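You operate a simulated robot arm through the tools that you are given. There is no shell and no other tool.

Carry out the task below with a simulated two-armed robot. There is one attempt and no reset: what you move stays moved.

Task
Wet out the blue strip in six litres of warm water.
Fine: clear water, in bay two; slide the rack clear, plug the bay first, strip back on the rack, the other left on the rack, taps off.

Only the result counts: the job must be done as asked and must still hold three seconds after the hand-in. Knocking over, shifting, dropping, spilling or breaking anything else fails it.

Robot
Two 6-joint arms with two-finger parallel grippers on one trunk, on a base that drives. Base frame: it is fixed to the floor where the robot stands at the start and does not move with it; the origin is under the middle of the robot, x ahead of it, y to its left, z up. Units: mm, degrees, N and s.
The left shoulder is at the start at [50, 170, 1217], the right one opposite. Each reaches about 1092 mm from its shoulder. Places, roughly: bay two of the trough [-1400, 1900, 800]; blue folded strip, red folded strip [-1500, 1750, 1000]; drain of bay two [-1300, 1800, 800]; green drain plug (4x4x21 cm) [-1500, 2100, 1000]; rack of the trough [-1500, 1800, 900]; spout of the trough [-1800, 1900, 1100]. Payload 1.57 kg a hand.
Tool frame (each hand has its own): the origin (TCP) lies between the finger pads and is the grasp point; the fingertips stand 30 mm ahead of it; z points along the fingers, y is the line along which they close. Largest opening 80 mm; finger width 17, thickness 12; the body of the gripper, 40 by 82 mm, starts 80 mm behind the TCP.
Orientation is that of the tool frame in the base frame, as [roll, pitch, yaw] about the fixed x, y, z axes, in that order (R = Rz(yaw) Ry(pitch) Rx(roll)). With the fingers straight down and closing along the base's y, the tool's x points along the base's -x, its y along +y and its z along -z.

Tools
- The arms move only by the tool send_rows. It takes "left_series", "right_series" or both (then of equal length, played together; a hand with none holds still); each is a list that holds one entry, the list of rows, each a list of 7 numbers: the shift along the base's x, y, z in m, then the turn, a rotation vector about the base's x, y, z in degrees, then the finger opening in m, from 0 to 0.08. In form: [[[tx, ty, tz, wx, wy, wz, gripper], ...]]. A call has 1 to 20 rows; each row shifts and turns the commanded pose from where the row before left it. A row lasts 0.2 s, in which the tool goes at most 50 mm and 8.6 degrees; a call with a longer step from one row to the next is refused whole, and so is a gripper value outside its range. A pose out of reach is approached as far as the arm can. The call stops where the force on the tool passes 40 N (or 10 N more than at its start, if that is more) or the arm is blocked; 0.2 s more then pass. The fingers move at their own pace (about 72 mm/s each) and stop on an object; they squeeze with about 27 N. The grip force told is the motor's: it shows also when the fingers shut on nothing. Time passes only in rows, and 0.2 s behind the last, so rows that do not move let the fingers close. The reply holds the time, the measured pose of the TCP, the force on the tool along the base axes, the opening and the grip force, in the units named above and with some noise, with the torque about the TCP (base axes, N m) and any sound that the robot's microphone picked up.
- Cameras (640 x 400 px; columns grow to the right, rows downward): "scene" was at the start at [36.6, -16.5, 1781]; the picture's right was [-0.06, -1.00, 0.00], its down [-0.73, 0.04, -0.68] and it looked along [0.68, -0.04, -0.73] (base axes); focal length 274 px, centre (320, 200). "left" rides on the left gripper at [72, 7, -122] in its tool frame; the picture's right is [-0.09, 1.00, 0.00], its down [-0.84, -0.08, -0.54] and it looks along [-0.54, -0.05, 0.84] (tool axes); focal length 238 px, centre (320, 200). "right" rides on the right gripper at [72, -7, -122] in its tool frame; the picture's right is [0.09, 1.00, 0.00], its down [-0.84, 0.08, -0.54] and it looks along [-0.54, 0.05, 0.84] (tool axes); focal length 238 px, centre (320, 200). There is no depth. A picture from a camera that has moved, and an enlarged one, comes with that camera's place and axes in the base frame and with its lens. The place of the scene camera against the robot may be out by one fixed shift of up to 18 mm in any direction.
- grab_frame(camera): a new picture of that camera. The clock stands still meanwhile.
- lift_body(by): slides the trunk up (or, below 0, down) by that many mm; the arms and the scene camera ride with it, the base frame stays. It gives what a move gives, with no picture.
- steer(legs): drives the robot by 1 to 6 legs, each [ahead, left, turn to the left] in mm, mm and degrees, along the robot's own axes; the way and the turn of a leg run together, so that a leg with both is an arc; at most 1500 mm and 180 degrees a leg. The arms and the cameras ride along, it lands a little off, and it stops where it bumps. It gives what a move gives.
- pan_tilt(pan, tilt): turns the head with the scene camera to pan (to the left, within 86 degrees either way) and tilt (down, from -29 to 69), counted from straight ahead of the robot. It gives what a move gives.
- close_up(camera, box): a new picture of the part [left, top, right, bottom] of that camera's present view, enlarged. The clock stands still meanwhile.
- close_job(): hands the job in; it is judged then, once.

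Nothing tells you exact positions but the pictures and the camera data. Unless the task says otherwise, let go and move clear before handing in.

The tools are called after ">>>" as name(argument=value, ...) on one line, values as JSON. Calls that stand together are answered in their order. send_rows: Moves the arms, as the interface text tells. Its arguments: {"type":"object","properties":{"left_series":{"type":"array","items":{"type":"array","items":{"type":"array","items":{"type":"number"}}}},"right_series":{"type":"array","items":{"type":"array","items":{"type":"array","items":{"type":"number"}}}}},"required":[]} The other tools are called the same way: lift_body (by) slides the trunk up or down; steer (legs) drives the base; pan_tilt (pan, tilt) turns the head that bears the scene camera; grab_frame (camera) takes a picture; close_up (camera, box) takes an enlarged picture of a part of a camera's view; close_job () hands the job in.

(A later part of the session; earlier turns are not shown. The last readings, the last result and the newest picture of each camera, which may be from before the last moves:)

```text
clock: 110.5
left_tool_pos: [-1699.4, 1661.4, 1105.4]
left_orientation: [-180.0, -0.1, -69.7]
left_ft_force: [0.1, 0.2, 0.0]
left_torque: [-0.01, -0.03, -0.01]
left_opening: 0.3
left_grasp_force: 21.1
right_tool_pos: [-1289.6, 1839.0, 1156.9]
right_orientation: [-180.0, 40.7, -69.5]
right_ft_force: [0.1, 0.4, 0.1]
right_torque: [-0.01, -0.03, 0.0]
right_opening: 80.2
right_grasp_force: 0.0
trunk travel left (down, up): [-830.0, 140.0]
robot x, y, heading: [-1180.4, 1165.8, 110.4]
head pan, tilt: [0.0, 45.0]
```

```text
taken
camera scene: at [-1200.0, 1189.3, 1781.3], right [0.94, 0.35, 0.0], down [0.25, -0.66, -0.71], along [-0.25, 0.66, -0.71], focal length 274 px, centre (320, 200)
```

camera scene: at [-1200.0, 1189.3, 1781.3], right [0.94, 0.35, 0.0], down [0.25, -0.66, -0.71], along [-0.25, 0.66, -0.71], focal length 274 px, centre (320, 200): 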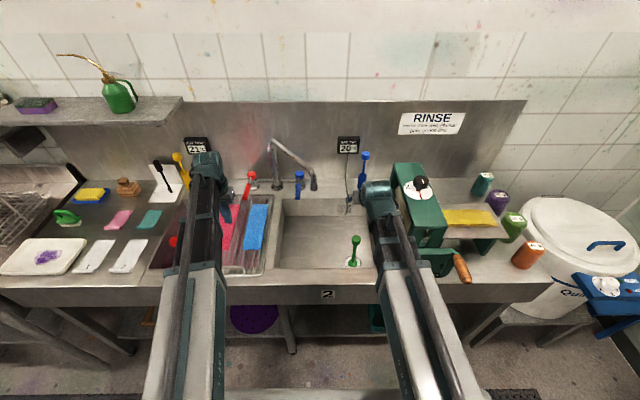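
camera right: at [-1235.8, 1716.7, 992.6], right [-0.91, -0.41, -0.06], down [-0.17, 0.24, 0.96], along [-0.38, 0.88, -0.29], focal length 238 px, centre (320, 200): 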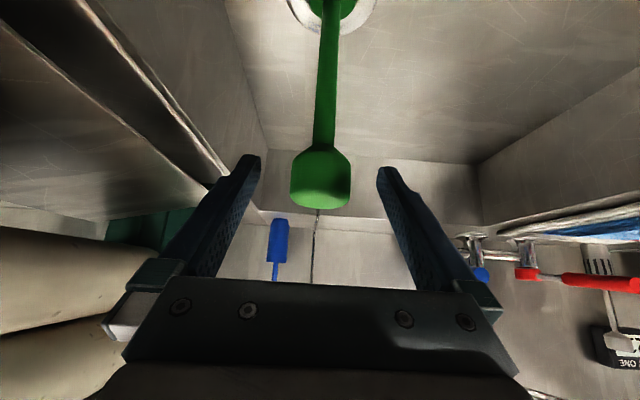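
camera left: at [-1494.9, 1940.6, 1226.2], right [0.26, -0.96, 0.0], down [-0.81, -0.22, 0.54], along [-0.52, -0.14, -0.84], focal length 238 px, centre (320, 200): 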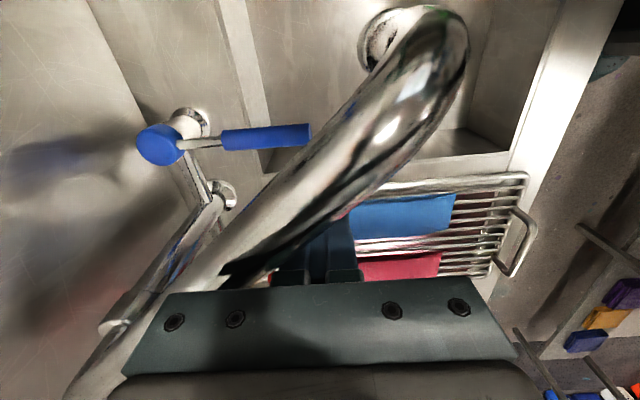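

>>> send_rows(left_series=[[[-0.0103, 0.0275, 0.002, 7.36, 2.77, 0, 0.0], [-0.0102, 0.0271, 0.006, 7.36, 2.77, 0, 0.0], [-0.0098, 0.026, 0.0099, 7.36, 2.77, 0, 0.0], [-0.0092, 0.0244, 0.0136, 7.36, 2.77, 0, 0.0], [-0.0084, 0.0225, 0.0171, 7.36, 2.77, 0, 0.0], [-0.0076, 0.0201, 0.0202, 7.36, 2.77, 0, 0.0], [-0.0065, 0.0173, 0.0229, 7.36, 2.77, 0, 0.06], [0, 0, 0, 0, 0, 0, 0.06], [0, 0, 0, 0, 0, 0, 0.06], [0, 0, 0, 0, 0, 0, 0.06]]], right_series=[[[-0.0068, 0.0181, 0.0189, 6.69, 2.52, 0, 0.06], [-0.0058, 0.0155, 0.0207, 6.69, 2.52, 0, 0.06], [-0.0273, -0.0089, 0, 0, 0, 0, 0.06], [-0.0273, -0.0089, 0, 0, 0, 0, 0.06], [-0.0273, -0.0089, 0, 0, 0, 0, 0.06], [-0.0273, -0.0089, 0, 0, 0, 0, 0.06], [-0.0273, -0.0089, 0, 0, 0, 0, 0.06], [-0.0273, -0.0089, 0, 0, 0, 0, 0.06], [-0.0273, -0.0089, 0, 0, 0, 0, 0.06], [-0.0273, -0.0089, 0, 0, 0, 0, 0.06]]])

>>> grab_frame(camera="left")

>>> grab_frame(camera="right")

>>> grab_frame(camera="scene")

```text
clock: 112.7
left_tool_pos: [-1759.9, 1828.2, 1198.3]
left_orientation: [180.0, 54.9, -69.6]
left_ft_force: [-0.6, -0.2, 0.3]
left_torque: [0.0, 0.0, -0.01]
left_opening: 60.1
left_grasp_force: 0.0
right_tool_pos: [-1519.7, 1802.4, 1197.7]
right_orientation: [-180.0, 54.8, -69.6]
right_ft_force: [0.7, 0.1, 0.3]
right_torque: [0.01, -0.01, 0.06]
right_opening: 60.2
right_grasp_force: 0.2
trunk travel left (down, up): [-830.0, 140.0]
robot x, y, heading: [-1183.5, 1157.7, 110.4]
head pan, tilt: [0.0, 45.0]
```

```text
taken
camera left: at [-1717.9, 1692.9, 1208.9], right [-0.95, -0.3, 0.08], down [0.06, 0.06, 1.0], along [-0.3, 0.95, -0.04], focal length 238 px, centre (320, 200)
```

left: 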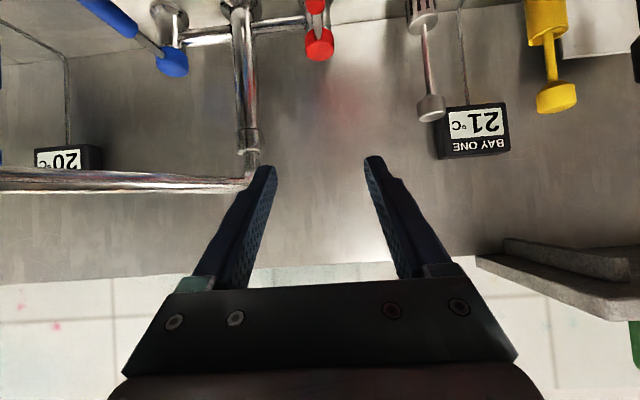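

```text
taken
camera right: at [-1464.5, 1672.3, 1208.6], right [-0.91, -0.4, -0.07], down [-0.09, 0.01, 1.0], along [-0.4, 0.92, -0.04], focal length 238 px, centre (320, 200)
```

right: 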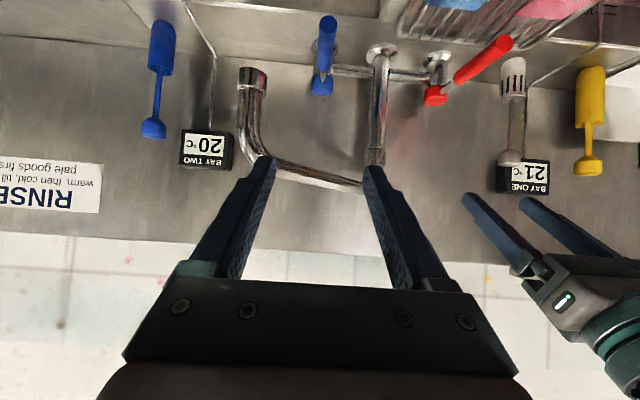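

```text
taken
camera scene: at [-1200.5, 1189.6, 1781.2], right [0.94, 0.35, 0.0], down [0.25, -0.66, -0.71], along [-0.25, 0.66, -0.71], focal length 274 px, centre (320, 200)
```

scene: 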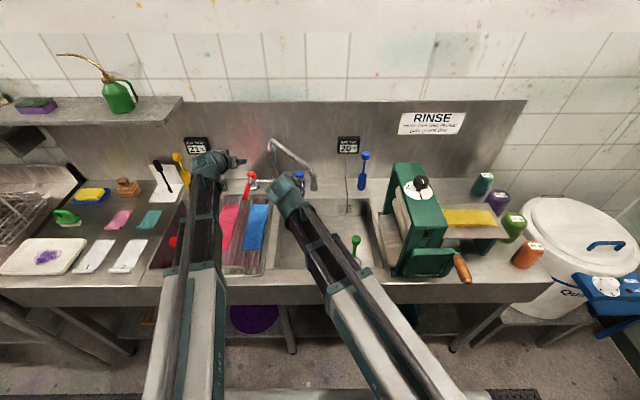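

Both cameras show the taps: red cap ≈ (a 954, r −314, z 971), blue cap ≈ (958, −91, 966), nozzle ≈ (735, −23). I lower the trunk so both hands come to the level of the levers.

>>> send_rows(left_series=[[[0.0088, -0.0234, 0, 0, 0, 0, 0.06]]])

>>> lift_body(by=-160)

>>> grab_frame(camera="left")

>>> grab_frame(camera="right")

```text
clock: 113.1
left_tool_pos: [-1751.5, 1801.9, 1198.1]
left_orientation: [180.0, 54.9, -69.6]
left_ft_force: [-0.6, 0.4, 0.9]
left_torque: [-0.02, 0.0, 0.02]
left_opening: 60.0
left_grasp_force: 0.2
right_tool_pos: [-1519.1, 1801.2, 1197.7]
right_orientation: [179.9, 55.0, -69.5]
right_ft_force: [0.7, -0.3, 0.0]
right_torque: [0.04, -0.01, -0.04]
right_opening: 60.1
right_grasp_force: 0.0
trunk travel left (down, up): [-830.0, 140.0]
robot x, y, heading: [-1184.1, 1165.9, 110.4]
head pan, tilt: [0.0, 45.0]
```

```text
clock: 114.9
left_tool_pos: [-1752.3, 1803.2, 1037.7]
left_orientation: [179.7, 54.9, -69.6]
left_ft_force: [0.0, -0.5, -0.4]
left_torque: [-0.02, 0.0, 0.0]
left_opening: 59.6
left_grasp_force: 0.1
right_tool_pos: [-1520.6, 1801.6, 1038.1]
right_orientation: [179.9, 55.0, -69.6]
right_ft_force: [0.5, 0.1, -0.6]
right_torque: [-0.03, 0.0, -0.02]
right_opening: 60.0
right_grasp_force: 0.1
trunk travel left (down, up): [-670.0, 300.0]
robot x, y, heading: [-1184.6, 1162.7, 110.9]
head pan, tilt: [0.0, 45.0]
```

```text
taken
camera left: at [-1709.4, 1669.4, 1049.1], right [-0.95, -0.3, 0.08], down [0.06, 0.06, 1.0], along [-0.3, 0.95, -0.04], focal length 238 px, centre (320, 200)
```

left: 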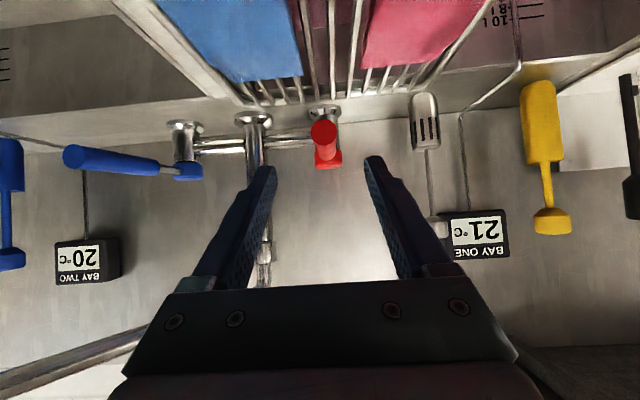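

```text
taken
camera right: at [-1463.8, 1672.2, 1048.8], right [-0.91, -0.4, -0.07], down [-0.08, 0.01, 1.0], along [-0.4, 0.92, -0.04], focal length 238 px, centre (320, 200)
```

right: 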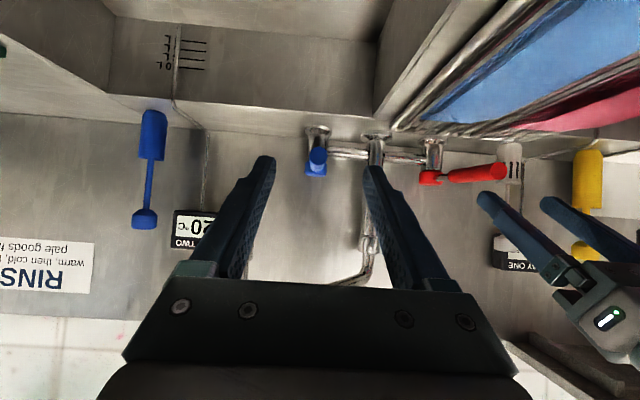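

The lever ends are at z≈987: red tip ≈ (a 780, r −312), blue tip ≈ (a 785, r −93). I lower to that level and move both hands forward to straddle the levers.

>>> lift_body(by=-52)

>>> send_rows(left_series=[[[-0.0045, 0.007, 0, 0, 0, 0, 0.05], [-0.0052, 0.0133, 0, 0, 0, 0, 0.05], [-0.0052, 0.0133, 0, 0, 0, 0, 0.05]]], right_series=[[[-0.0118, 0.0313, 0, 0, 0, 0, 0.05], [-0.0118, 0.0313, 0, 0, 0, 0, 0.05], [-0.0118, 0.0313, 0, 0, 0, 0, 0.05]]])

>>> grab_frame(camera="left")

>>> grab_frame(camera="right")

```text
clock: 115.8
left_tool_pos: [-1751.5, 1804.6, 986.1]
left_orientation: [179.8, 54.9, -69.6]
left_ft_force: [0.3, -0.7, -0.1]
left_torque: [-0.02, 0.0, 0.03]
left_opening: 59.8
left_grasp_force: 0.0
right_tool_pos: [-1519.8, 1801.9, 985.7]
right_orientation: [179.9, 55.0, -69.7]
right_ft_force: [0.0, -1.1, 0.1]
right_torque: [0.0, -0.01, -0.02]
right_opening: 59.8
right_grasp_force: 0.1
trunk travel left (down, up): [-618.0, 352.0]
robot x, y, heading: [-1180.7, 1162.8, 110.5]
head pan, tilt: [0.0, 45.0]
```

```text
clock: 116.6
left_tool_pos: [-1767.5, 1837.6, 984.3]
left_orientation: [179.9, 55.0, -69.6]
left_ft_force: [-0.1, -0.3, 0.2]
left_torque: [0.0, 0.04, 0.01]
left_opening: 50.1
left_grasp_force: 0.1
right_tool_pos: [-1557.1, 1896.6, 986.5]
right_orientation: [179.9, 55.0, -69.5]
right_ft_force: [0.4, 0.4, -0.1]
right_torque: [0.03, 0.0, -0.01]
right_opening: 49.9
right_grasp_force: 0.1
trunk travel left (down, up): [-618.0, 352.0]
robot x, y, heading: [-1182.1, 1164.3, 110.5]
head pan, tilt: [0.0, 45.0]
```

```text
taken
camera left: at [-1724.7, 1703.3, 996.8], right [-0.95, -0.3, 0.08], down [0.06, 0.06, 1.0], along [-0.3, 0.95, -0.04], focal length 238 px, centre (320, 200)
```

left: 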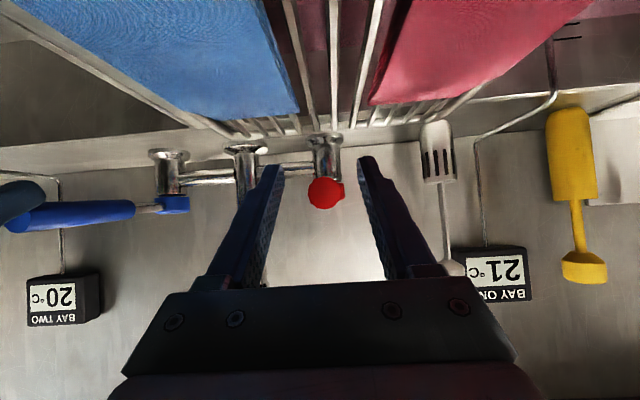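

```text
taken
camera right: at [-1500.5, 1766.6, 996.5], right [-0.91, -0.4, -0.07], down [-0.08, 0.01, 1.0], along [-0.4, 0.92, -0.04], focal length 238 px, centre (320, 200)
```

right: 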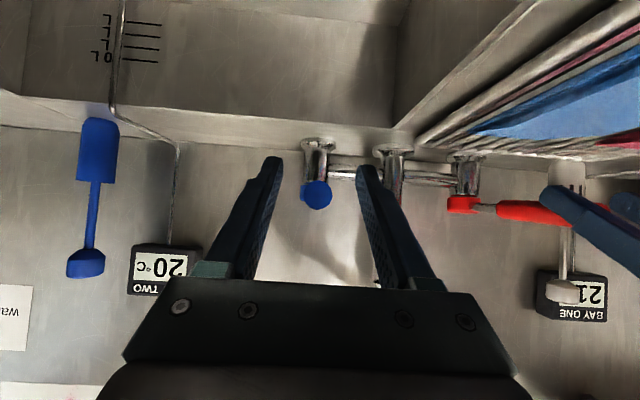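

Both lever ends are centred between the fingers. I move in a little so the levers are well straddled.

>>> send_rows(left_series=[[[-0.0035, 0.0094, 0, 0, 0, 0, 0.04], [-0.0035, 0.0094, 0, 0, 0, 0, 0.04], [-0.0035, 0.0094, 0, 0, 0, 0, 0.04]]], right_series=[[[-0.0059, 0.0156, 0, 0, 0, 0, 0.04], [-0.0059, 0.0156, 0, 0, 0, 0, 0.04], [-0.0059, 0.0156, 0, 0, 0, 0, 0.04]]])

>>> grab_frame(camera="left")

>>> grab_frame(camera="right")

>>> grab_frame(camera="scene")

```text
clock: 117.4
left_tool_pos: [-1776.2, 1865.0, 985.8]
left_orientation: [180.0, 54.8, -69.6]
left_ft_force: [-0.2, 0.4, -1.0]
left_torque: [-0.01, -0.05, -0.01]
left_opening: 40.0
left_grasp_force: 0.1
right_tool_pos: [-1572.6, 1943.1, 985.9]
right_orientation: [179.9, 54.9, -69.5]
right_ft_force: [-0.7, 0.0, 0.6]
right_torque: [0.01, -0.01, 0.0]
right_opening: 40.0
right_grasp_force: 0.1
trunk travel left (down, up): [-618.0, 352.0]
robot x, y, heading: [-1186.0, 1161.7, 110.5]
head pan, tilt: [0.0, 45.0]
```

```text
taken
camera left: at [-1734.6, 1731.3, 996.9], right [-0.95, -0.3, 0.08], down [0.06, 0.06, 1.0], along [-0.3, 0.95, -0.04], focal length 238 px, centre (320, 200)
```

left: 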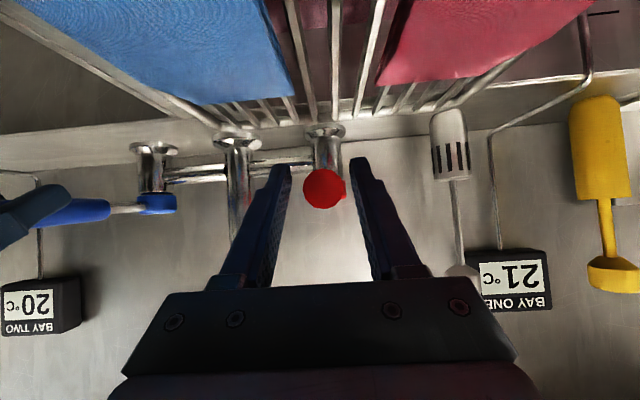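

```text
taken
camera right: at [-1517.2, 1813.1, 996.6], right [-0.91, -0.4, -0.07], down [-0.08, 0.01, 1.0], along [-0.4, 0.92, -0.04], focal length 238 px, centre (320, 200)
```

right: 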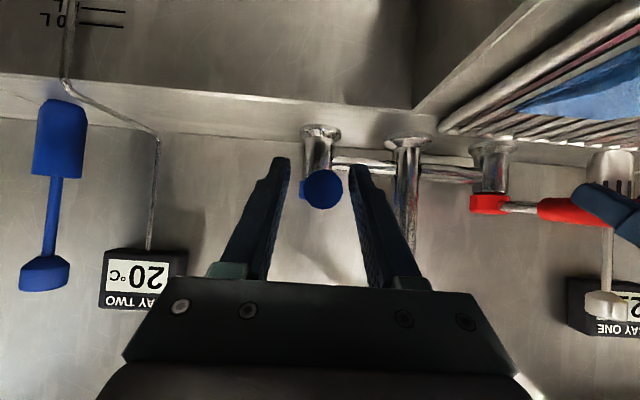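

```text
taken
camera scene: at [-1200.0, 1189.8, 1569.2], right [0.94, 0.35, 0.0], down [0.25, -0.66, -0.71], along [-0.25, 0.66, -0.71], focal length 274 px, centre (320, 200)
```

scene: 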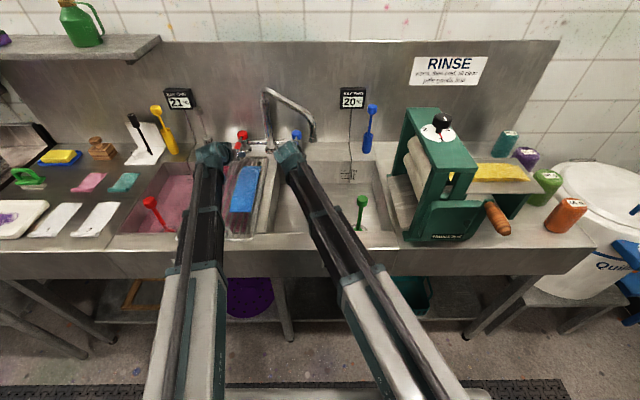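

Both levers lie between the fingers. I try the red lever first: I push its end gently to the left by a few degrees and listen.

>>> send_rows(left_series=[[[-0.0094, -0.0035, 0, 0, 0, 0, 0.04], [-0.0094, -0.0035, 0, 0, 0, 0, 0.04], [-0.0094, -0.0035, 0, 0, 0, 0, 0.04]]])

>>> grab_frame(camera="left")

>>> grab_frame(camera="right")

```text
clock: 118.2
left_tool_pos: [-1805.1, 1854.1, 984.6]
left_orientation: [179.8, 54.9, -69.7]
left_ft_force: [0.1, -0.5, 0.5]
left_torque: [0.0, 0.02, 0.0]
left_opening: 39.8
left_grasp_force: 0.0
right_tool_pos: [-1572.5, 1941.4, 986.3]
right_orientation: [179.9, 54.9, -69.6]
right_ft_force: [0.0, 0.4, 0.1]
right_torque: [0.01, -0.02, -0.05]
right_opening: 40.1
right_grasp_force: 0.0
trunk travel left (down, up): [-618.0, 352.0]
robot x, y, heading: [-1185.9, 1163.8, 110.3]
head pan, tilt: [0.0, 45.0]
```

```text
taken
camera left: at [-1762.7, 1720.0, 996.9], right [-0.95, -0.3, 0.08], down [0.06, 0.06, 1.0], along [-0.3, 0.95, -0.04], focal length 238 px, centre (320, 200)
```

left: 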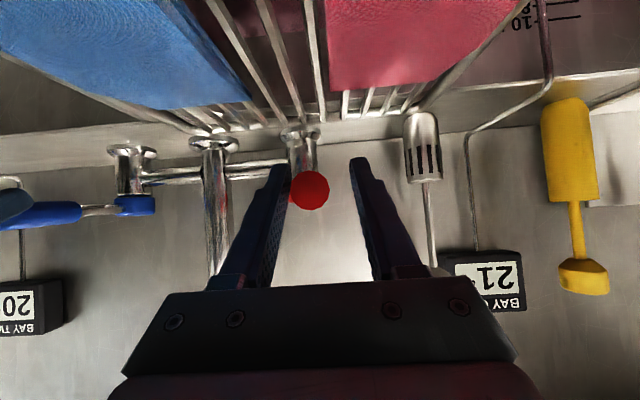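

```text
taken
camera right: at [-1516.7, 1812.8, 996.6], right [-0.91, -0.4, -0.07], down [-0.08, 0.01, 1.0], along [-0.4, 0.92, -0.04], focal length 238 px, centre (320, 200)
```

right: 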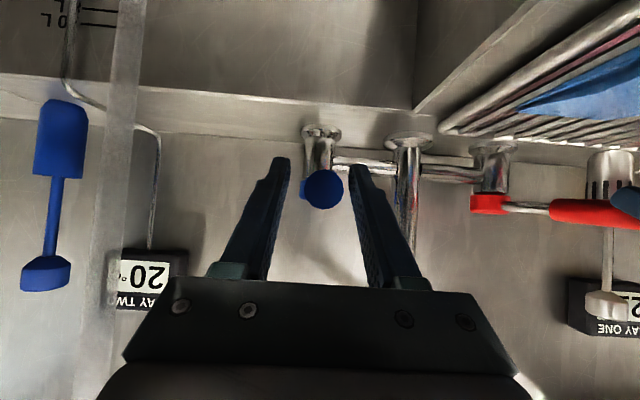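

A stream is now visible falling from the nozzle: turning the red lever left opens it. I let it run two seconds and look at the bay and its thermometer.

>>> send_rows(left_series=[[[0, 0, 0, 0, 0, 0, 0.04], [0, 0, 0, 0, 0, 0, 0.04], [0, 0, 0, 0, 0, 0, 0.04], [0, 0, 0, 0, 0, 0, 0.04], [0, 0, 0, 0, 0, 0, 0.04], [0, 0, 0, 0, 0, 0, 0.04], [0, 0, 0, 0, 0, 0, 0.04], [0, 0, 0, 0, 0, 0, 0.04], [0, 0, 0, 0, 0, 0, 0.04], [0, 0, 0, 0, 0, 0, 0.04]]])

>>> close_up(camera="scene", box=[240, 70, 400, 250])

>>> close_up(camera="right", box=[0, 0, 320, 200])

```text
clock: 120.4
left_tool_pos: [-1803.8, 1854.4, 986.0]
left_orientation: [179.8, 55.0, -69.5]
left_ft_force: [-0.3, 0.4, -0.4]
left_torque: [-0.02, 0.0, 0.04]
left_opening: 40.2
left_grasp_force: 0.2
right_tool_pos: [-1572.1, 1941.9, 985.4]
right_orientation: [179.9, 54.9, -69.4]
right_ft_force: [0.7, -0.4, -0.1]
right_torque: [-0.02, 0.0, 0.0]
right_opening: 39.7
right_grasp_force: 0.0
trunk travel left (down, up): [-618.0, 352.0]
robot x, y, heading: [-1183.8, 1163.0, 110.5]
head pan, tilt: [0.0, 45.0]
```

```text
2.22 times, centred on (320, 160) of scene
camera zoom: at [-1199.9, 1189.7, 1569.3], right [0.94, 0.35, 0.0], down [0.25, -0.66, -0.71], along [-0.25, 0.66, -0.71], focal length 609 px, centre (320, 289)
```

zoom: 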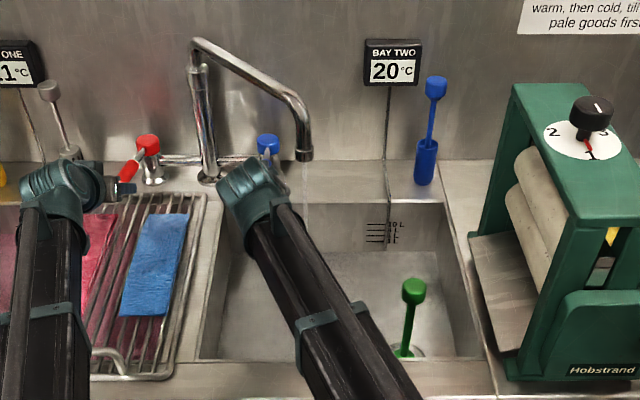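

```text
2.00 times, centred on (160, 100) of right
camera zoom: at [-1516.8, 1812.7, 996.7], right [-0.91, -0.4, -0.07], down [-0.08, 0.01, 1.0], along [-0.4, 0.92, -0.04], focal length 477 px, centre (640, 400)
```

zoom: 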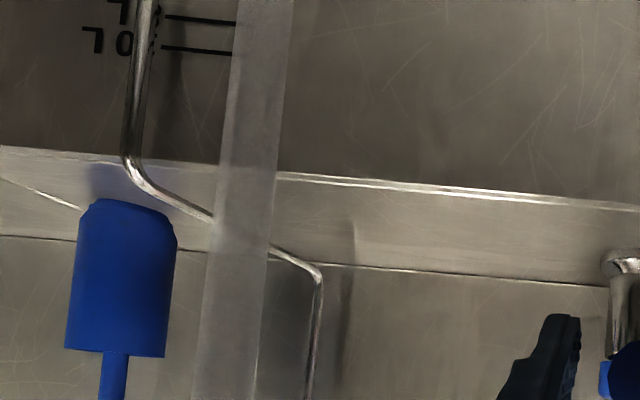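

>>> send_rows(left_series=[[[0, 0, 0, 0, 0, 0, 0.04], [0, 0, 0, 0, 0, 0, 0.04], [0, 0, 0, 0, 0, 0, 0.04], [0, 0, 0, 0, 0, 0, 0.04], [0, 0, 0, 0, 0, 0, 0.04], [0, 0, 0, 0, 0, 0, 0.04], [0, 0, 0, 0, 0, 0, 0.04], [0, 0, 0, 0, 0, 0, 0.04], [0, 0, 0, 0, 0, 0, 0.04], [0, 0, 0, 0, 0, 0, 0.04], [0, 0, 0, 0, 0, 0, 0.04], [0, 0, 0, 0, 0, 0, 0.04], [0, 0, 0, 0, 0, 0, 0.04], [0, 0, 0, 0, 0, 0, 0.04], [0, 0, 0, 0, 0, 0, 0.04], [0, 0, 0, 0, 0, 0, 0.04], [0, 0, 0, 0, 0, 0, 0.04], [0, 0, 0, 0, 0, 0, 0.04], [0, 0, 0, 0, 0, 0, 0.04], [0, 0, 0, 0, 0, 0, 0.04]]])

>>> close_up(camera="scene", box=[260, 80, 400, 240])

```text
clock: 124.6
left_tool_pos: [-1805.2, 1853.6, 985.9]
left_orientation: [179.8, 54.9, -69.6]
left_ft_force: [-0.1, -0.6, -0.1]
left_torque: [0.0, 0.0, -0.02]
left_opening: 40.4
left_grasp_force: 0.1
right_tool_pos: [-1571.4, 1941.3, 986.1]
right_orientation: [179.9, 54.9, -69.5]
right_ft_force: [-0.1, 0.0, -0.4]
right_torque: [0.03, -0.01, -0.02]
right_opening: 40.0
right_grasp_force: 0.2
trunk travel left (down, up): [-618.0, 352.0]
robot x, y, heading: [-1183.2, 1162.0, 110.6]
head pan, tilt: [0.0, 45.0]
```

```text
2.50 times, centred on (330, 160) of scene
camera zoom: at [-1199.9, 1189.7, 1569.3], right [0.94, 0.35, 0.0], down [0.25, -0.66, -0.71], along [-0.25, 0.66, -0.71], focal length 685 px, centre (295, 300)
```

zoom: 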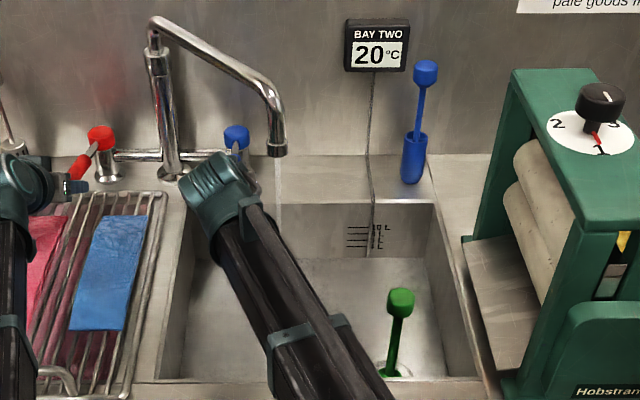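

The flow is still thin. I turn the red lever on to about 30°.

>>> send_rows(left_series=[[[-0.0154, -0.0004, 0, 0, 0, 0, 0.045], [-0.0154, -0.0004, 0, 0, 0, 0, 0.045], [-0.0154, -0.0004, 0, 0, 0, 0, 0.045], [-0.0154, -0.0004, 0, 0, 0, 0, 0.045]]])

>>> grab_frame(camera="left")

>>> close_up(camera="scene", box=[260, 80, 400, 240])

```text
clock: 125.6
left_tool_pos: [-1868.1, 1854.6, 985.6]
left_orientation: [179.8, 54.9, -69.7]
left_ft_force: [1.0, 0.0, 0.0]
left_torque: [-0.01, 0.01, 0.0]
left_opening: 45.3
left_grasp_force: 0.2
right_tool_pos: [-1572.2, 1942.1, 986.0]
right_orientation: [179.9, 54.9, -69.5]
right_ft_force: [-0.2, -0.7, 0.0]
right_torque: [-0.02, 0.01, 0.01]
right_opening: 40.1
right_grasp_force: 0.1
trunk travel left (down, up): [-618.0, 352.0]
robot x, y, heading: [-1181.9, 1160.6, 110.5]
head pan, tilt: [0.0, 45.0]
```

```text
taken
camera left: at [-1824.7, 1719.6, 996.8], right [-0.95, -0.3, 0.08], down [0.06, 0.06, 1.0], along [-0.3, 0.95, -0.04], focal length 238 px, centre (320, 200)
```

left: 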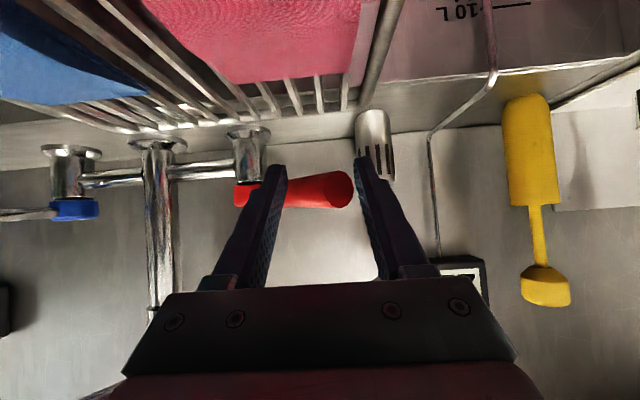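

```text
2.50 times, centred on (330, 160) of scene
camera zoom: at [-1200.1, 1189.9, 1569.2], right [0.94, 0.35, 0.0], down [0.25, -0.66, -0.71], along [-0.25, 0.66, -0.71], focal length 685 px, centre (295, 300)
```

zoom: 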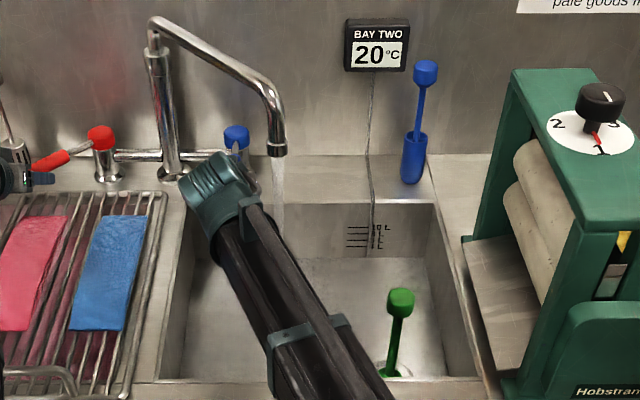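

>>> send_rows(left_series=[[[0, 0, 0, 0, 0, 0, 0.045], [0, 0, 0, 0, 0, 0, 0.045], [0, 0, 0, 0, 0, 0, 0.045], [0, 0, 0, 0, 0, 0, 0.045], [0, 0, 0, 0, 0, 0, 0.045], [0, 0, 0, 0, 0, 0, 0.045], [0, 0, 0, 0, 0, 0, 0.045], [0, 0, 0, 0, 0, 0, 0.045], [0, 0, 0, 0, 0, 0, 0.045], [0, 0, 0, 0, 0, 0, 0.045], [0, 0, 0, 0, 0, 0, 0.045], [0, 0, 0, 0, 0, 0, 0.045], [0, 0, 0, 0, 0, 0, 0.045], [0, 0, 0, 0, 0, 0, 0.045], [0, 0, 0, 0, 0, 0, 0.045], [0, 0, 0, 0, 0, 0, 0.045], [0, 0, 0, 0, 0, 0, 0.045], [0, 0, 0, 0, 0, 0, 0.045], [0, 0, 0, 0, 0, 0, 0.045], [0, 0, 0, 0, 0, 0, 0.045]]])

>>> close_up(camera="scene", box=[260, 80, 400, 240])

>>> close_up(camera="scene", box=[320, 160, 380, 200])

```text
clock: 129.8
left_tool_pos: [-1867.1, 1853.5, 985.6]
left_orientation: [179.8, 54.9, -69.6]
left_ft_force: [0.7, -0.5, -0.4]
left_torque: [0.03, 0.0, -0.06]
left_opening: 45.0
left_grasp_force: 0.1
right_tool_pos: [-1572.3, 1943.4, 986.8]
right_orientation: [179.9, 54.9, -69.5]
right_ft_force: [-0.2, 0.3, 0.7]
right_torque: [0.03, 0.01, 0.0]
right_opening: 40.2
right_grasp_force: 0.0
trunk travel left (down, up): [-618.0, 352.0]
robot x, y, heading: [-1182.8, 1164.5, 110.6]
head pan, tilt: [0.0, 45.0]
```

```text
2.50 times, centred on (330, 160) of scene
camera zoom: at [-1200.0, 1189.7, 1569.3], right [0.94, 0.35, 0.0], down [0.25, -0.66, -0.71], along [-0.25, 0.66, -0.71], focal length 685 px, centre (295, 300)
```

zoom: 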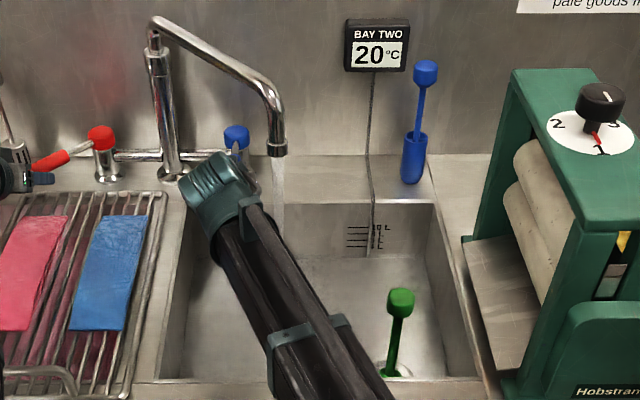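

```text
10.00 times, centred on (350, 180) of scene
camera zoom: at [-1200.0, 1189.7, 1569.3], right [0.94, 0.35, 0.0], down [0.25, -0.66, -0.71], along [-0.25, 0.66, -0.71], focal length 2741 px, centre (20, 400)
```

zoom: 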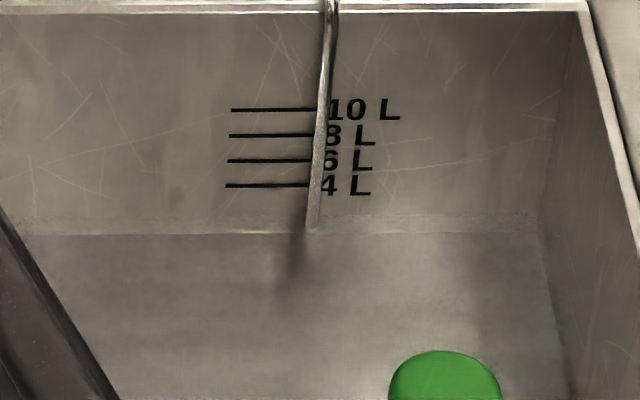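

>>> send_rows(left_series=[[[0, 0, 0, 0, 0, 0, 0.045], [0, 0, 0, 0, 0, 0, 0.045], [0, 0, 0, 0, 0, 0, 0.045], [0, 0, 0, 0, 0, 0, 0.045], [0, 0, 0, 0, 0, 0, 0.045], [0, 0, 0, 0, 0, 0, 0.045], [0, 0, 0, 0, 0, 0, 0.045], [0, 0, 0, 0, 0, 0, 0.045], [0, 0, 0, 0, 0, 0, 0.045], [0, 0, 0, 0, 0, 0, 0.045], [0, 0, 0, 0, 0, 0, 0.045], [0, 0, 0, 0, 0, 0, 0.045], [0, 0, 0, 0, 0, 0, 0.045], [0, 0, 0, 0, 0, 0, 0.045], [0, 0, 0, 0, 0, 0, 0.045], [0, 0, 0, 0, 0, 0, 0.045], [0, 0, 0, 0, 0, 0, 0.045], [0, 0, 0, 0, 0, 0, 0.045], [0, 0, 0, 0, 0, 0, 0.045], [0, 0, 0, 0, 0, 0, 0.045]]])

>>> close_up(camera="scene", box=[330, 80, 380, 120])

>>> close_up(camera="scene", box=[300, 150, 390, 230])

```text
clock: 134.0
left_tool_pos: [-1866.1, 1853.0, 985.4]
left_orientation: [179.8, 54.8, -69.6]
left_ft_force: [-0.1, -0.2, -0.4]
left_torque: [-0.01, 0.01, 0.01]
left_opening: 44.8
left_grasp_force: 0.1
right_tool_pos: [-1572.0, 1942.3, 985.5]
right_orientation: [179.9, 54.9, -69.5]
right_ft_force: [-0.6, 0.1, -0.3]
right_torque: [0.02, -0.04, 0.02]
right_opening: 39.9
right_grasp_force: 0.1
trunk travel left (down, up): [-618.0, 352.0]
robot x, y, heading: [-1181.5, 1164.6, 110.5]
head pan, tilt: [0.0, 45.0]
```

```text
10.00 times, centred on (355, 100) of scene
camera zoom: at [-1200.0, 1189.7, 1569.3], right [0.94, 0.35, 0.0], down [0.25, -0.66, -0.71], along [-0.25, 0.66, -0.71], focal length 2741 px, centre (-30, 1200)
```

zoom: 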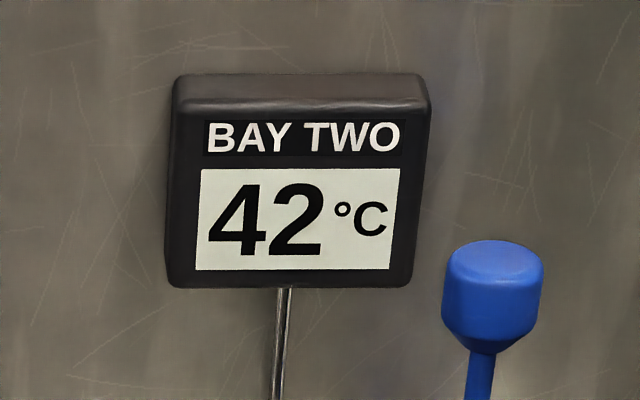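

```text
5.00 times, centred on (345, 190) of scene
camera zoom: at [-1200.0, 1189.7, 1569.3], right [0.94, 0.35, 0.0], down [0.25, -0.66, -0.71], along [-0.25, 0.66, -0.71], focal length 1371 px, centre (195, 250)
```

zoom: 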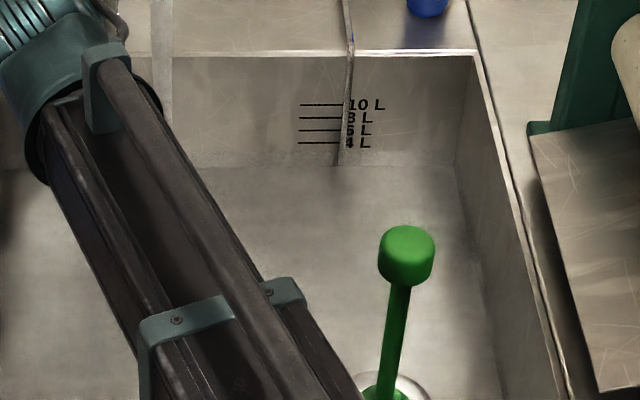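

The thermometer now reads 42 °C and water is slowly gathering. I now try the blue lever, first gently to the left.

>>> send_rows(right_series=[[[-0.0075, -0.0028, 0, 0, 0, 0, 0.04], [-0.0056, -0.0021, 0, 0, 0, 0, 0.04], [-0.0056, -0.0021, 0, 0, 0, 0, 0.04]]])

>>> grab_frame(camera="right")

>>> close_up(camera="scene", box=[280, 80, 380, 200])

```text
clock: 134.8
left_tool_pos: [-1865.0, 1853.3, 987.1]
left_orientation: [179.6, 54.9, -69.8]
left_ft_force: [-0.6, -0.9, 1.3]
left_torque: [0.02, -0.02, -0.01]
left_opening: 45.7
left_grasp_force: 0.2
right_tool_pos: [-1588.7, 1936.6, 986.1]
right_orientation: [180.0, 54.8, -69.7]
right_ft_force: [11.7, 4.3, 0.8]
right_torque: [-0.16, -0.07, 0.1]
right_opening: 51.3
right_grasp_force: 6.3
trunk travel left (down, up): [-618.0, 352.0]
robot x, y, heading: [-1179.9, 1165.3, 110.5]
head pan, tilt: [0.0, 45.0]
```

```text
taken
camera right: at [-1533.1, 1806.9, 996.8], right [-0.92, -0.4, -0.08], down [-0.09, 0.01, 1.0], along [-0.39, 0.92, -0.04], focal length 238 px, centre (320, 200)
```

right: 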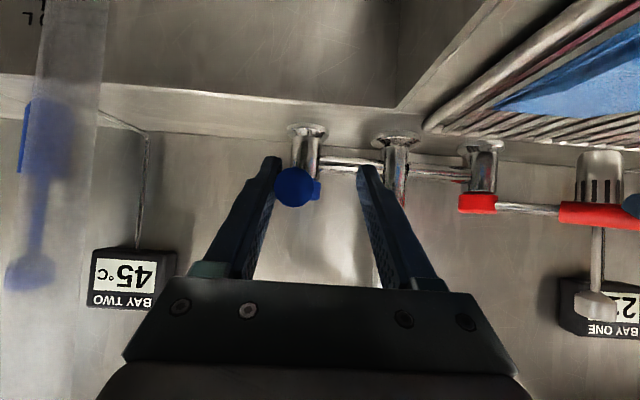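

```text
3.33 times, centred on (330, 140) of scene
camera zoom: at [-1198.3, 1190.2, 1569.3], right [0.94, 0.35, 0.0], down [0.25, -0.66, -0.71], along [-0.25, 0.66, -0.71], focal length 914 px, centre (287, 400)
```

zoom: 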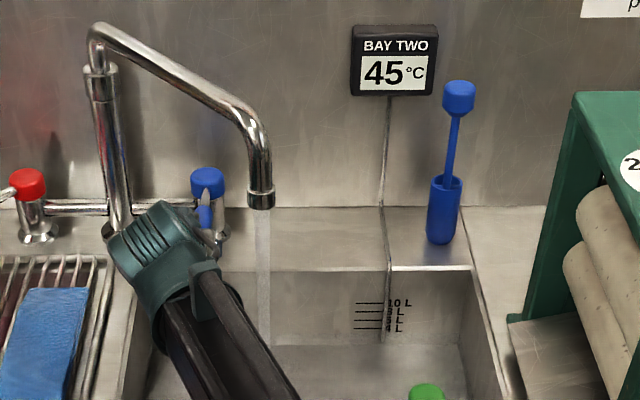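

The blue lever has its stop on the left, so it opens to the right. The stream falls just right of there, so I re-approach the blue lever from its left side with closed fingers, hand turned a bit, to keep the hand out of the stream.

>>> send_rows(right_series=[[[0.0075, 0.0028, 0, 0, 0, 0, 0.04], [0.0088, -0.0234, 0, 0, 0, 0, 0.04], [0.0088, -0.0234, 0, 0, 0, 0, 0.04], [-0.0159, -0.006, 0, 0, 0, 0, 0.0], [-0.0159, -0.006, 0, 0, 0, 0, 0.0], [0, 0, 0, 0, 0, -8.33, 0.0], [0, 0, 0, 0, 0, -8.33, 0.0], [0, 0, 0, 0, 0, -8.33, 0.0]]])

>>> grab_frame(camera="right")

>>> close_up(camera="scene", box=[240, 80, 400, 240])

```text
clock: 136.6
left_tool_pos: [-1867.2, 1853.4, 985.7]
left_orientation: [179.8, 54.9, -69.7]
left_ft_force: [-0.4, 0.1, -0.5]
left_torque: [0.05, 0.03, -0.03]
left_opening: 45.2
left_grasp_force: 0.8
right_tool_pos: [-1596.8, 1879.9, 986.0]
right_orientation: [179.9, 55.0, -94.7]
right_ft_force: [0.4, 0.0, -0.4]
right_torque: [0.01, 0.01, -0.01]
right_opening: 0.0
right_grasp_force: 21.4
trunk travel left (down, up): [-618.0, 352.0]
robot x, y, heading: [-1184.3, 1162.9, 110.6]
head pan, tilt: [0.0, 45.0]
```

```text
taken
camera right: at [-1602.9, 1738.9, 996.6], right [-1.0, 0.03, -0.07], down [-0.07, 0.04, 1.0], along [0.03, 1.0, -0.04], focal length 238 px, centre (320, 200)
```

right: 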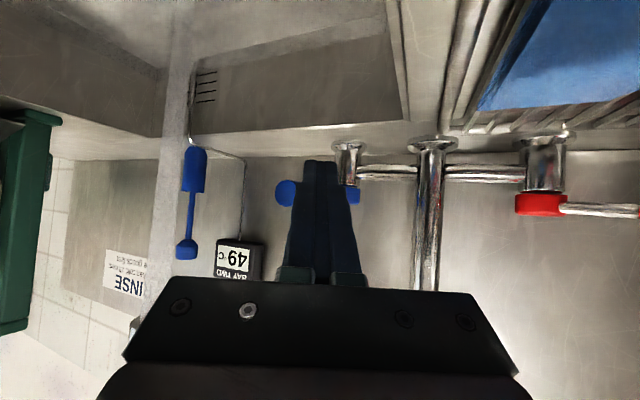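

```text
2.50 times, centred on (320, 160) of scene
camera zoom: at [-1200.1, 1189.8, 1569.2], right [0.94, 0.35, 0.0], down [0.25, -0.66, -0.71], along [-0.25, 0.66, -0.71], focal length 685 px, centre (320, 300)
```

zoom: 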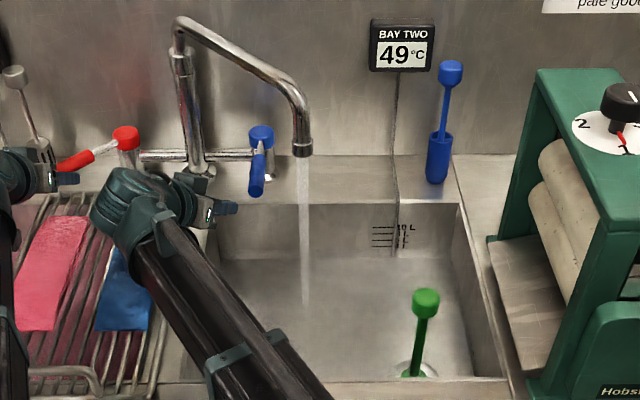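

The reading is 49 °C and rising, so cold is needed now. I move forward beside the blue lever and push it to the right.

>>> send_rows(right_series=[[[-0.0053, 0.014, 0, 0, 0, 0, 0.0], [-0.0053, 0.014, 0, 0, 0, 0, 0.0], [-0.0053, 0.014, 0, 0, 0, 0, 0.0], [0.014, 0.0053, 0, 0, 0, 0, 0.0], [0.014, 0.0053, 0, 0, 0, 0, 0.0], [0.014, 0.0053, 0, 0, 0, 0, 0.0], [0.014, 0.0053, 0, 0, 0, 0, 0.0]]])

>>> grab_frame(camera="right")

>>> close_up(camera="scene", box=[240, 80, 400, 240])

```text
clock: 138.2
left_tool_pos: [-1867.6, 1853.7, 984.8]
left_orientation: [179.8, 54.9, -69.6]
left_ft_force: [-0.1, -0.6, 0.0]
left_torque: [0.03, -0.03, 0.0]
left_opening: 45.2
left_grasp_force: 0.1
right_tool_pos: [-1556.8, 1943.1, 985.7]
right_orientation: [179.9, 55.0, -94.6]
right_ft_force: [-0.4, -0.5, -1.8]
right_torque: [-0.02, 0.04, 0.01]
right_opening: 0.0
right_grasp_force: 21.6
trunk travel left (down, up): [-618.0, 352.0]
robot x, y, heading: [-1179.5, 1164.3, 110.4]
head pan, tilt: [0.0, 45.0]
```

```text
taken
camera right: at [-1561.9, 1802.4, 996.6], right [-1.0, 0.03, -0.07], down [-0.07, 0.04, 1.0], along [0.03, 1.0, -0.04], focal length 238 px, centre (320, 200)
```

right: 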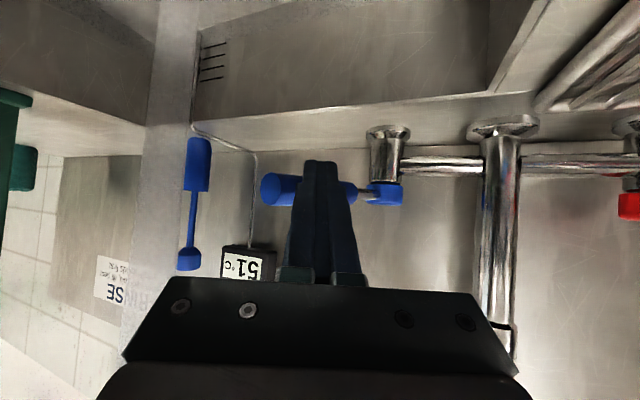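

```text
2.50 times, centred on (320, 160) of scene
camera zoom: at [-1200.0, 1189.9, 1569.2], right [0.94, 0.35, 0.0], down [0.25, -0.66, -0.71], along [-0.25, 0.66, -0.71], focal length 685 px, centre (320, 300)
```

zoom: 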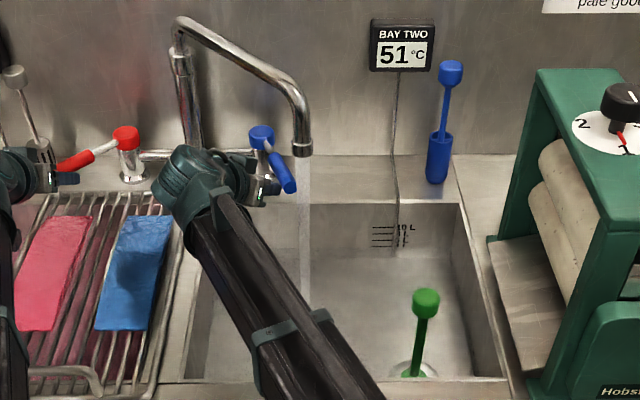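

Both taps run now. I wait and watch temperature and level.

>>> send_rows(left_series=[[[0, 0, 0, 0, 0, 0, 0.045], [0, 0, 0, 0, 0, 0, 0.045], [0, 0, 0, 0, 0, 0, 0.045], [0, 0, 0, 0, 0, 0, 0.045], [0, 0, 0, 0, 0, 0, 0.045], [0, 0, 0, 0, 0, 0, 0.045], [0, 0, 0, 0, 0, 0, 0.045], [0, 0, 0, 0, 0, 0, 0.045], [0, 0, 0, 0, 0, 0, 0.045], [0, 0, 0, 0, 0, 0, 0.045], [0, 0, 0, 0, 0, 0, 0.045], [0, 0, 0, 0, 0, 0, 0.045], [0, 0, 0, 0, 0, 0, 0.045], [0, 0, 0, 0, 0, 0, 0.045], [0, 0, 0, 0, 0, 0, 0.045], [0, 0, 0, 0, 0, 0, 0.045], [0, 0, 0, 0, 0, 0, 0.045], [0, 0, 0, 0, 0, 0, 0.045], [0, 0, 0, 0, 0, 0, 0.045], [0, 0, 0, 0, 0, 0, 0.045]]])

>>> close_up(camera="scene", box=[300, 80, 400, 200])

>>> close_up(camera="scene", box=[320, 160, 380, 200])

```text
clock: 142.4
left_tool_pos: [-1867.1, 1853.3, 984.7]
left_orientation: [179.8, 54.8, -69.6]
left_ft_force: [-0.4, 0.1, -0.1]
left_torque: [0.0, 0.04, -0.01]
left_opening: 44.8
left_grasp_force: 0.1
right_tool_pos: [-1557.5, 1944.0, 985.5]
right_orientation: [180.0, 55.1, -94.6]
right_ft_force: [0.6, -0.5, -0.2]
right_torque: [-0.01, 0.0, -0.02]
right_opening: 0.0
right_grasp_force: 21.4
trunk travel left (down, up): [-618.0, 352.0]
robot x, y, heading: [-1179.4, 1165.2, 110.6]
head pan, tilt: [0.0, 45.0]
```

```text
3.33 times, centred on (350, 140) of scene
camera zoom: at [-1200.0, 1189.7, 1569.3], right [0.94, 0.35, 0.0], down [0.25, -0.66, -0.71], along [-0.25, 0.66, -0.71], focal length 914 px, centre (220, 400)
```

zoom: 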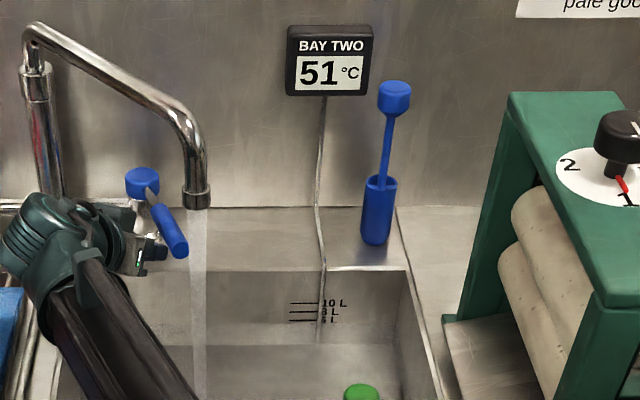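

```text
10.00 times, centred on (350, 180) of scene
camera zoom: at [-1200.0, 1189.7, 1569.3], right [0.94, 0.35, 0.0], down [0.25, -0.66, -0.71], along [-0.25, 0.66, -0.71], focal length 2741 px, centre (20, 400)
```

zoom: 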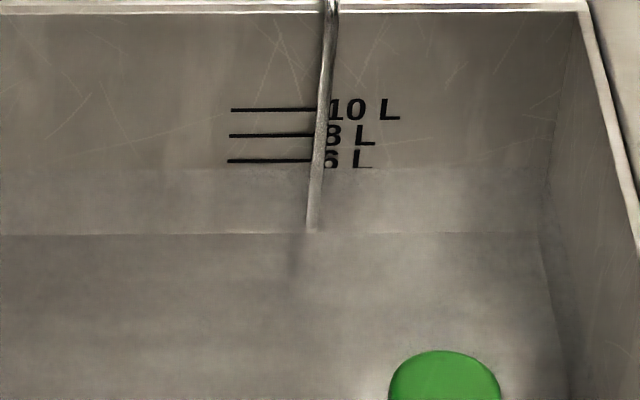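

The water is already near the 6 L mark and at 51 °C – too hot. I shut the red tap now and let the cold run on; the surplus can be let out at the plug afterwards.

>>> send_rows(left_series=[[[0.0249, 0.004, 0, 0, 0, 0, 0.045], [0.0249, 0.004, 0, 0, 0, 0, 0.045], [0.0249, 0.004, 0, 0, 0, 0, 0.045], [0.0249, 0.004, 0, 0, 0, 0, 0.045]]])

>>> close_up(camera="scene", box=[220, 80, 400, 200])

>>> grab_frame(camera="left")

```text
clock: 143.4
left_tool_pos: [-1767.6, 1868.9, 985.6]
left_orientation: [179.8, 55.0, -69.5]
left_ft_force: [-2.3, -0.7, -0.7]
left_torque: [0.02, 0.03, 0.06]
left_opening: 46.5
left_grasp_force: 0.9
right_tool_pos: [-1556.6, 1943.0, 986.2]
right_orientation: [179.8, 55.0, -94.5]
right_ft_force: [-0.7, 0.1, 0.7]
right_torque: [-0.02, 0.01, -0.04]
right_opening: 0.0
right_grasp_force: 21.3
trunk travel left (down, up): [-618.0, 352.0]
robot x, y, heading: [-1182.5, 1160.4, 110.5]
head pan, tilt: [0.0, 45.0]
```

```text
3.33 times, centred on (310, 140) of scene
camera zoom: at [-1200.3, 1189.7, 1569.3], right [0.94, 0.35, 0.0], down [0.25, -0.66, -0.71], along [-0.25, 0.66, -0.71], focal length 914 px, centre (353, 400)
```

zoom: 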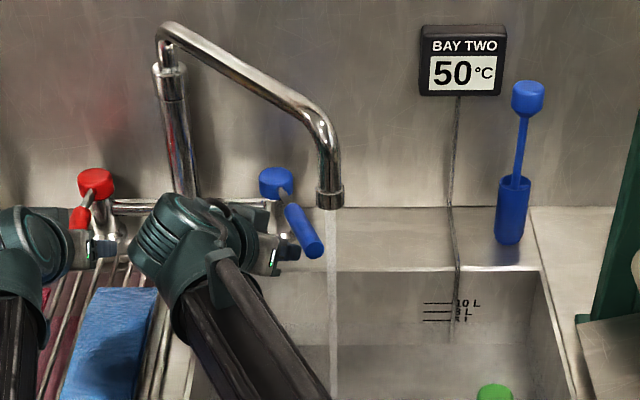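

```text
taken
camera left: at [-1725.2, 1734.6, 996.9], right [-0.95, -0.3, 0.08], down [0.06, 0.06, 1.0], along [-0.3, 0.95, -0.04], focal length 238 px, centre (320, 200)
```

left: 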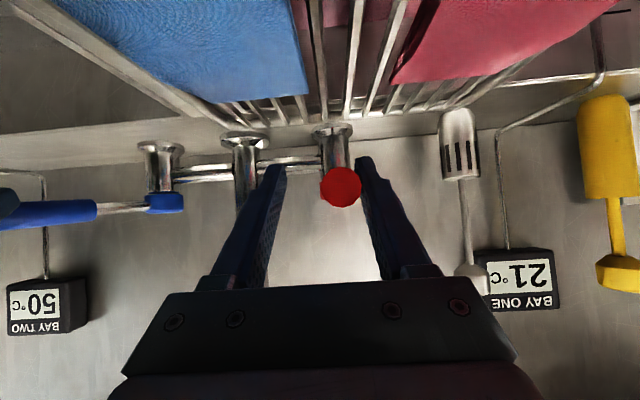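

Red is back at its stop. Cold runs on; I wait three seconds and read again.

>>> send_rows(left_series=[[[0, 0, 0, 0, 0, 0, 0.045], [0, 0, 0, 0, 0, 0, 0.045], [0, 0, 0, 0, 0, 0, 0.045], [0, 0, 0, 0, 0, 0, 0.045], [0, 0, 0, 0, 0, 0, 0.045], [0, 0, 0, 0, 0, 0, 0.045], [0, 0, 0, 0, 0, 0, 0.045], [0, 0, 0, 0, 0, 0, 0.045], [0, 0, 0, 0, 0, 0, 0.045], [0, 0, 0, 0, 0, 0, 0.045]]])

>>> close_up(camera="scene", box=[300, 80, 400, 200])

>>> close_up(camera="scene", box=[320, 160, 380, 200])

```text
clock: 145.6
left_tool_pos: [-1767.6, 1868.1, 986.5]
left_orientation: [179.9, 54.9, -69.6]
left_ft_force: [-3.6, 0.0, 1.2]
left_torque: [-0.01, 0.0, 0.0]
left_opening: 47.1
left_grasp_force: 0.8
right_tool_pos: [-1556.5, 1944.2, 986.6]
right_orientation: [179.9, 55.0, -94.5]
right_ft_force: [0.4, -0.3, -0.2]
right_torque: [0.02, 0.01, 0.01]
right_opening: 0.0
right_grasp_force: 21.3
trunk travel left (down, up): [-618.0, 352.0]
robot x, y, heading: [-1182.1, 1164.1, 110.4]
head pan, tilt: [0.0, 45.0]
```

```text
3.33 times, centred on (350, 140) of scene
camera zoom: at [-1200.2, 1189.6, 1569.3], right [0.94, 0.35, 0.0], down [0.25, -0.66, -0.71], along [-0.25, 0.66, -0.71], focal length 914 px, centre (220, 400)
```

zoom: 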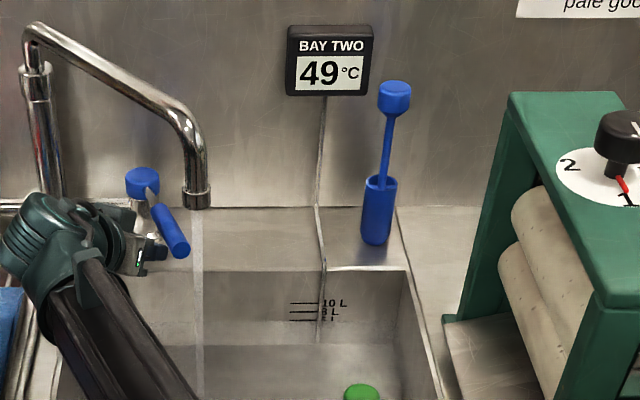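

```text
10.00 times, centred on (350, 180) of scene
camera zoom: at [-1200.2, 1189.6, 1569.3], right [0.94, 0.35, 0.0], down [0.25, -0.66, -0.71], along [-0.25, 0.66, -0.71], focal length 2741 px, centre (20, 400)
```

zoom: 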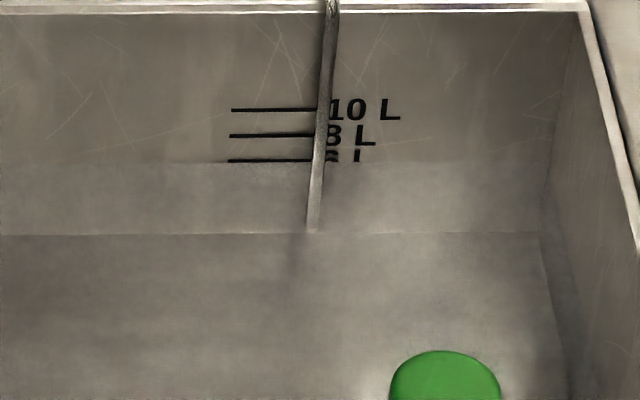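

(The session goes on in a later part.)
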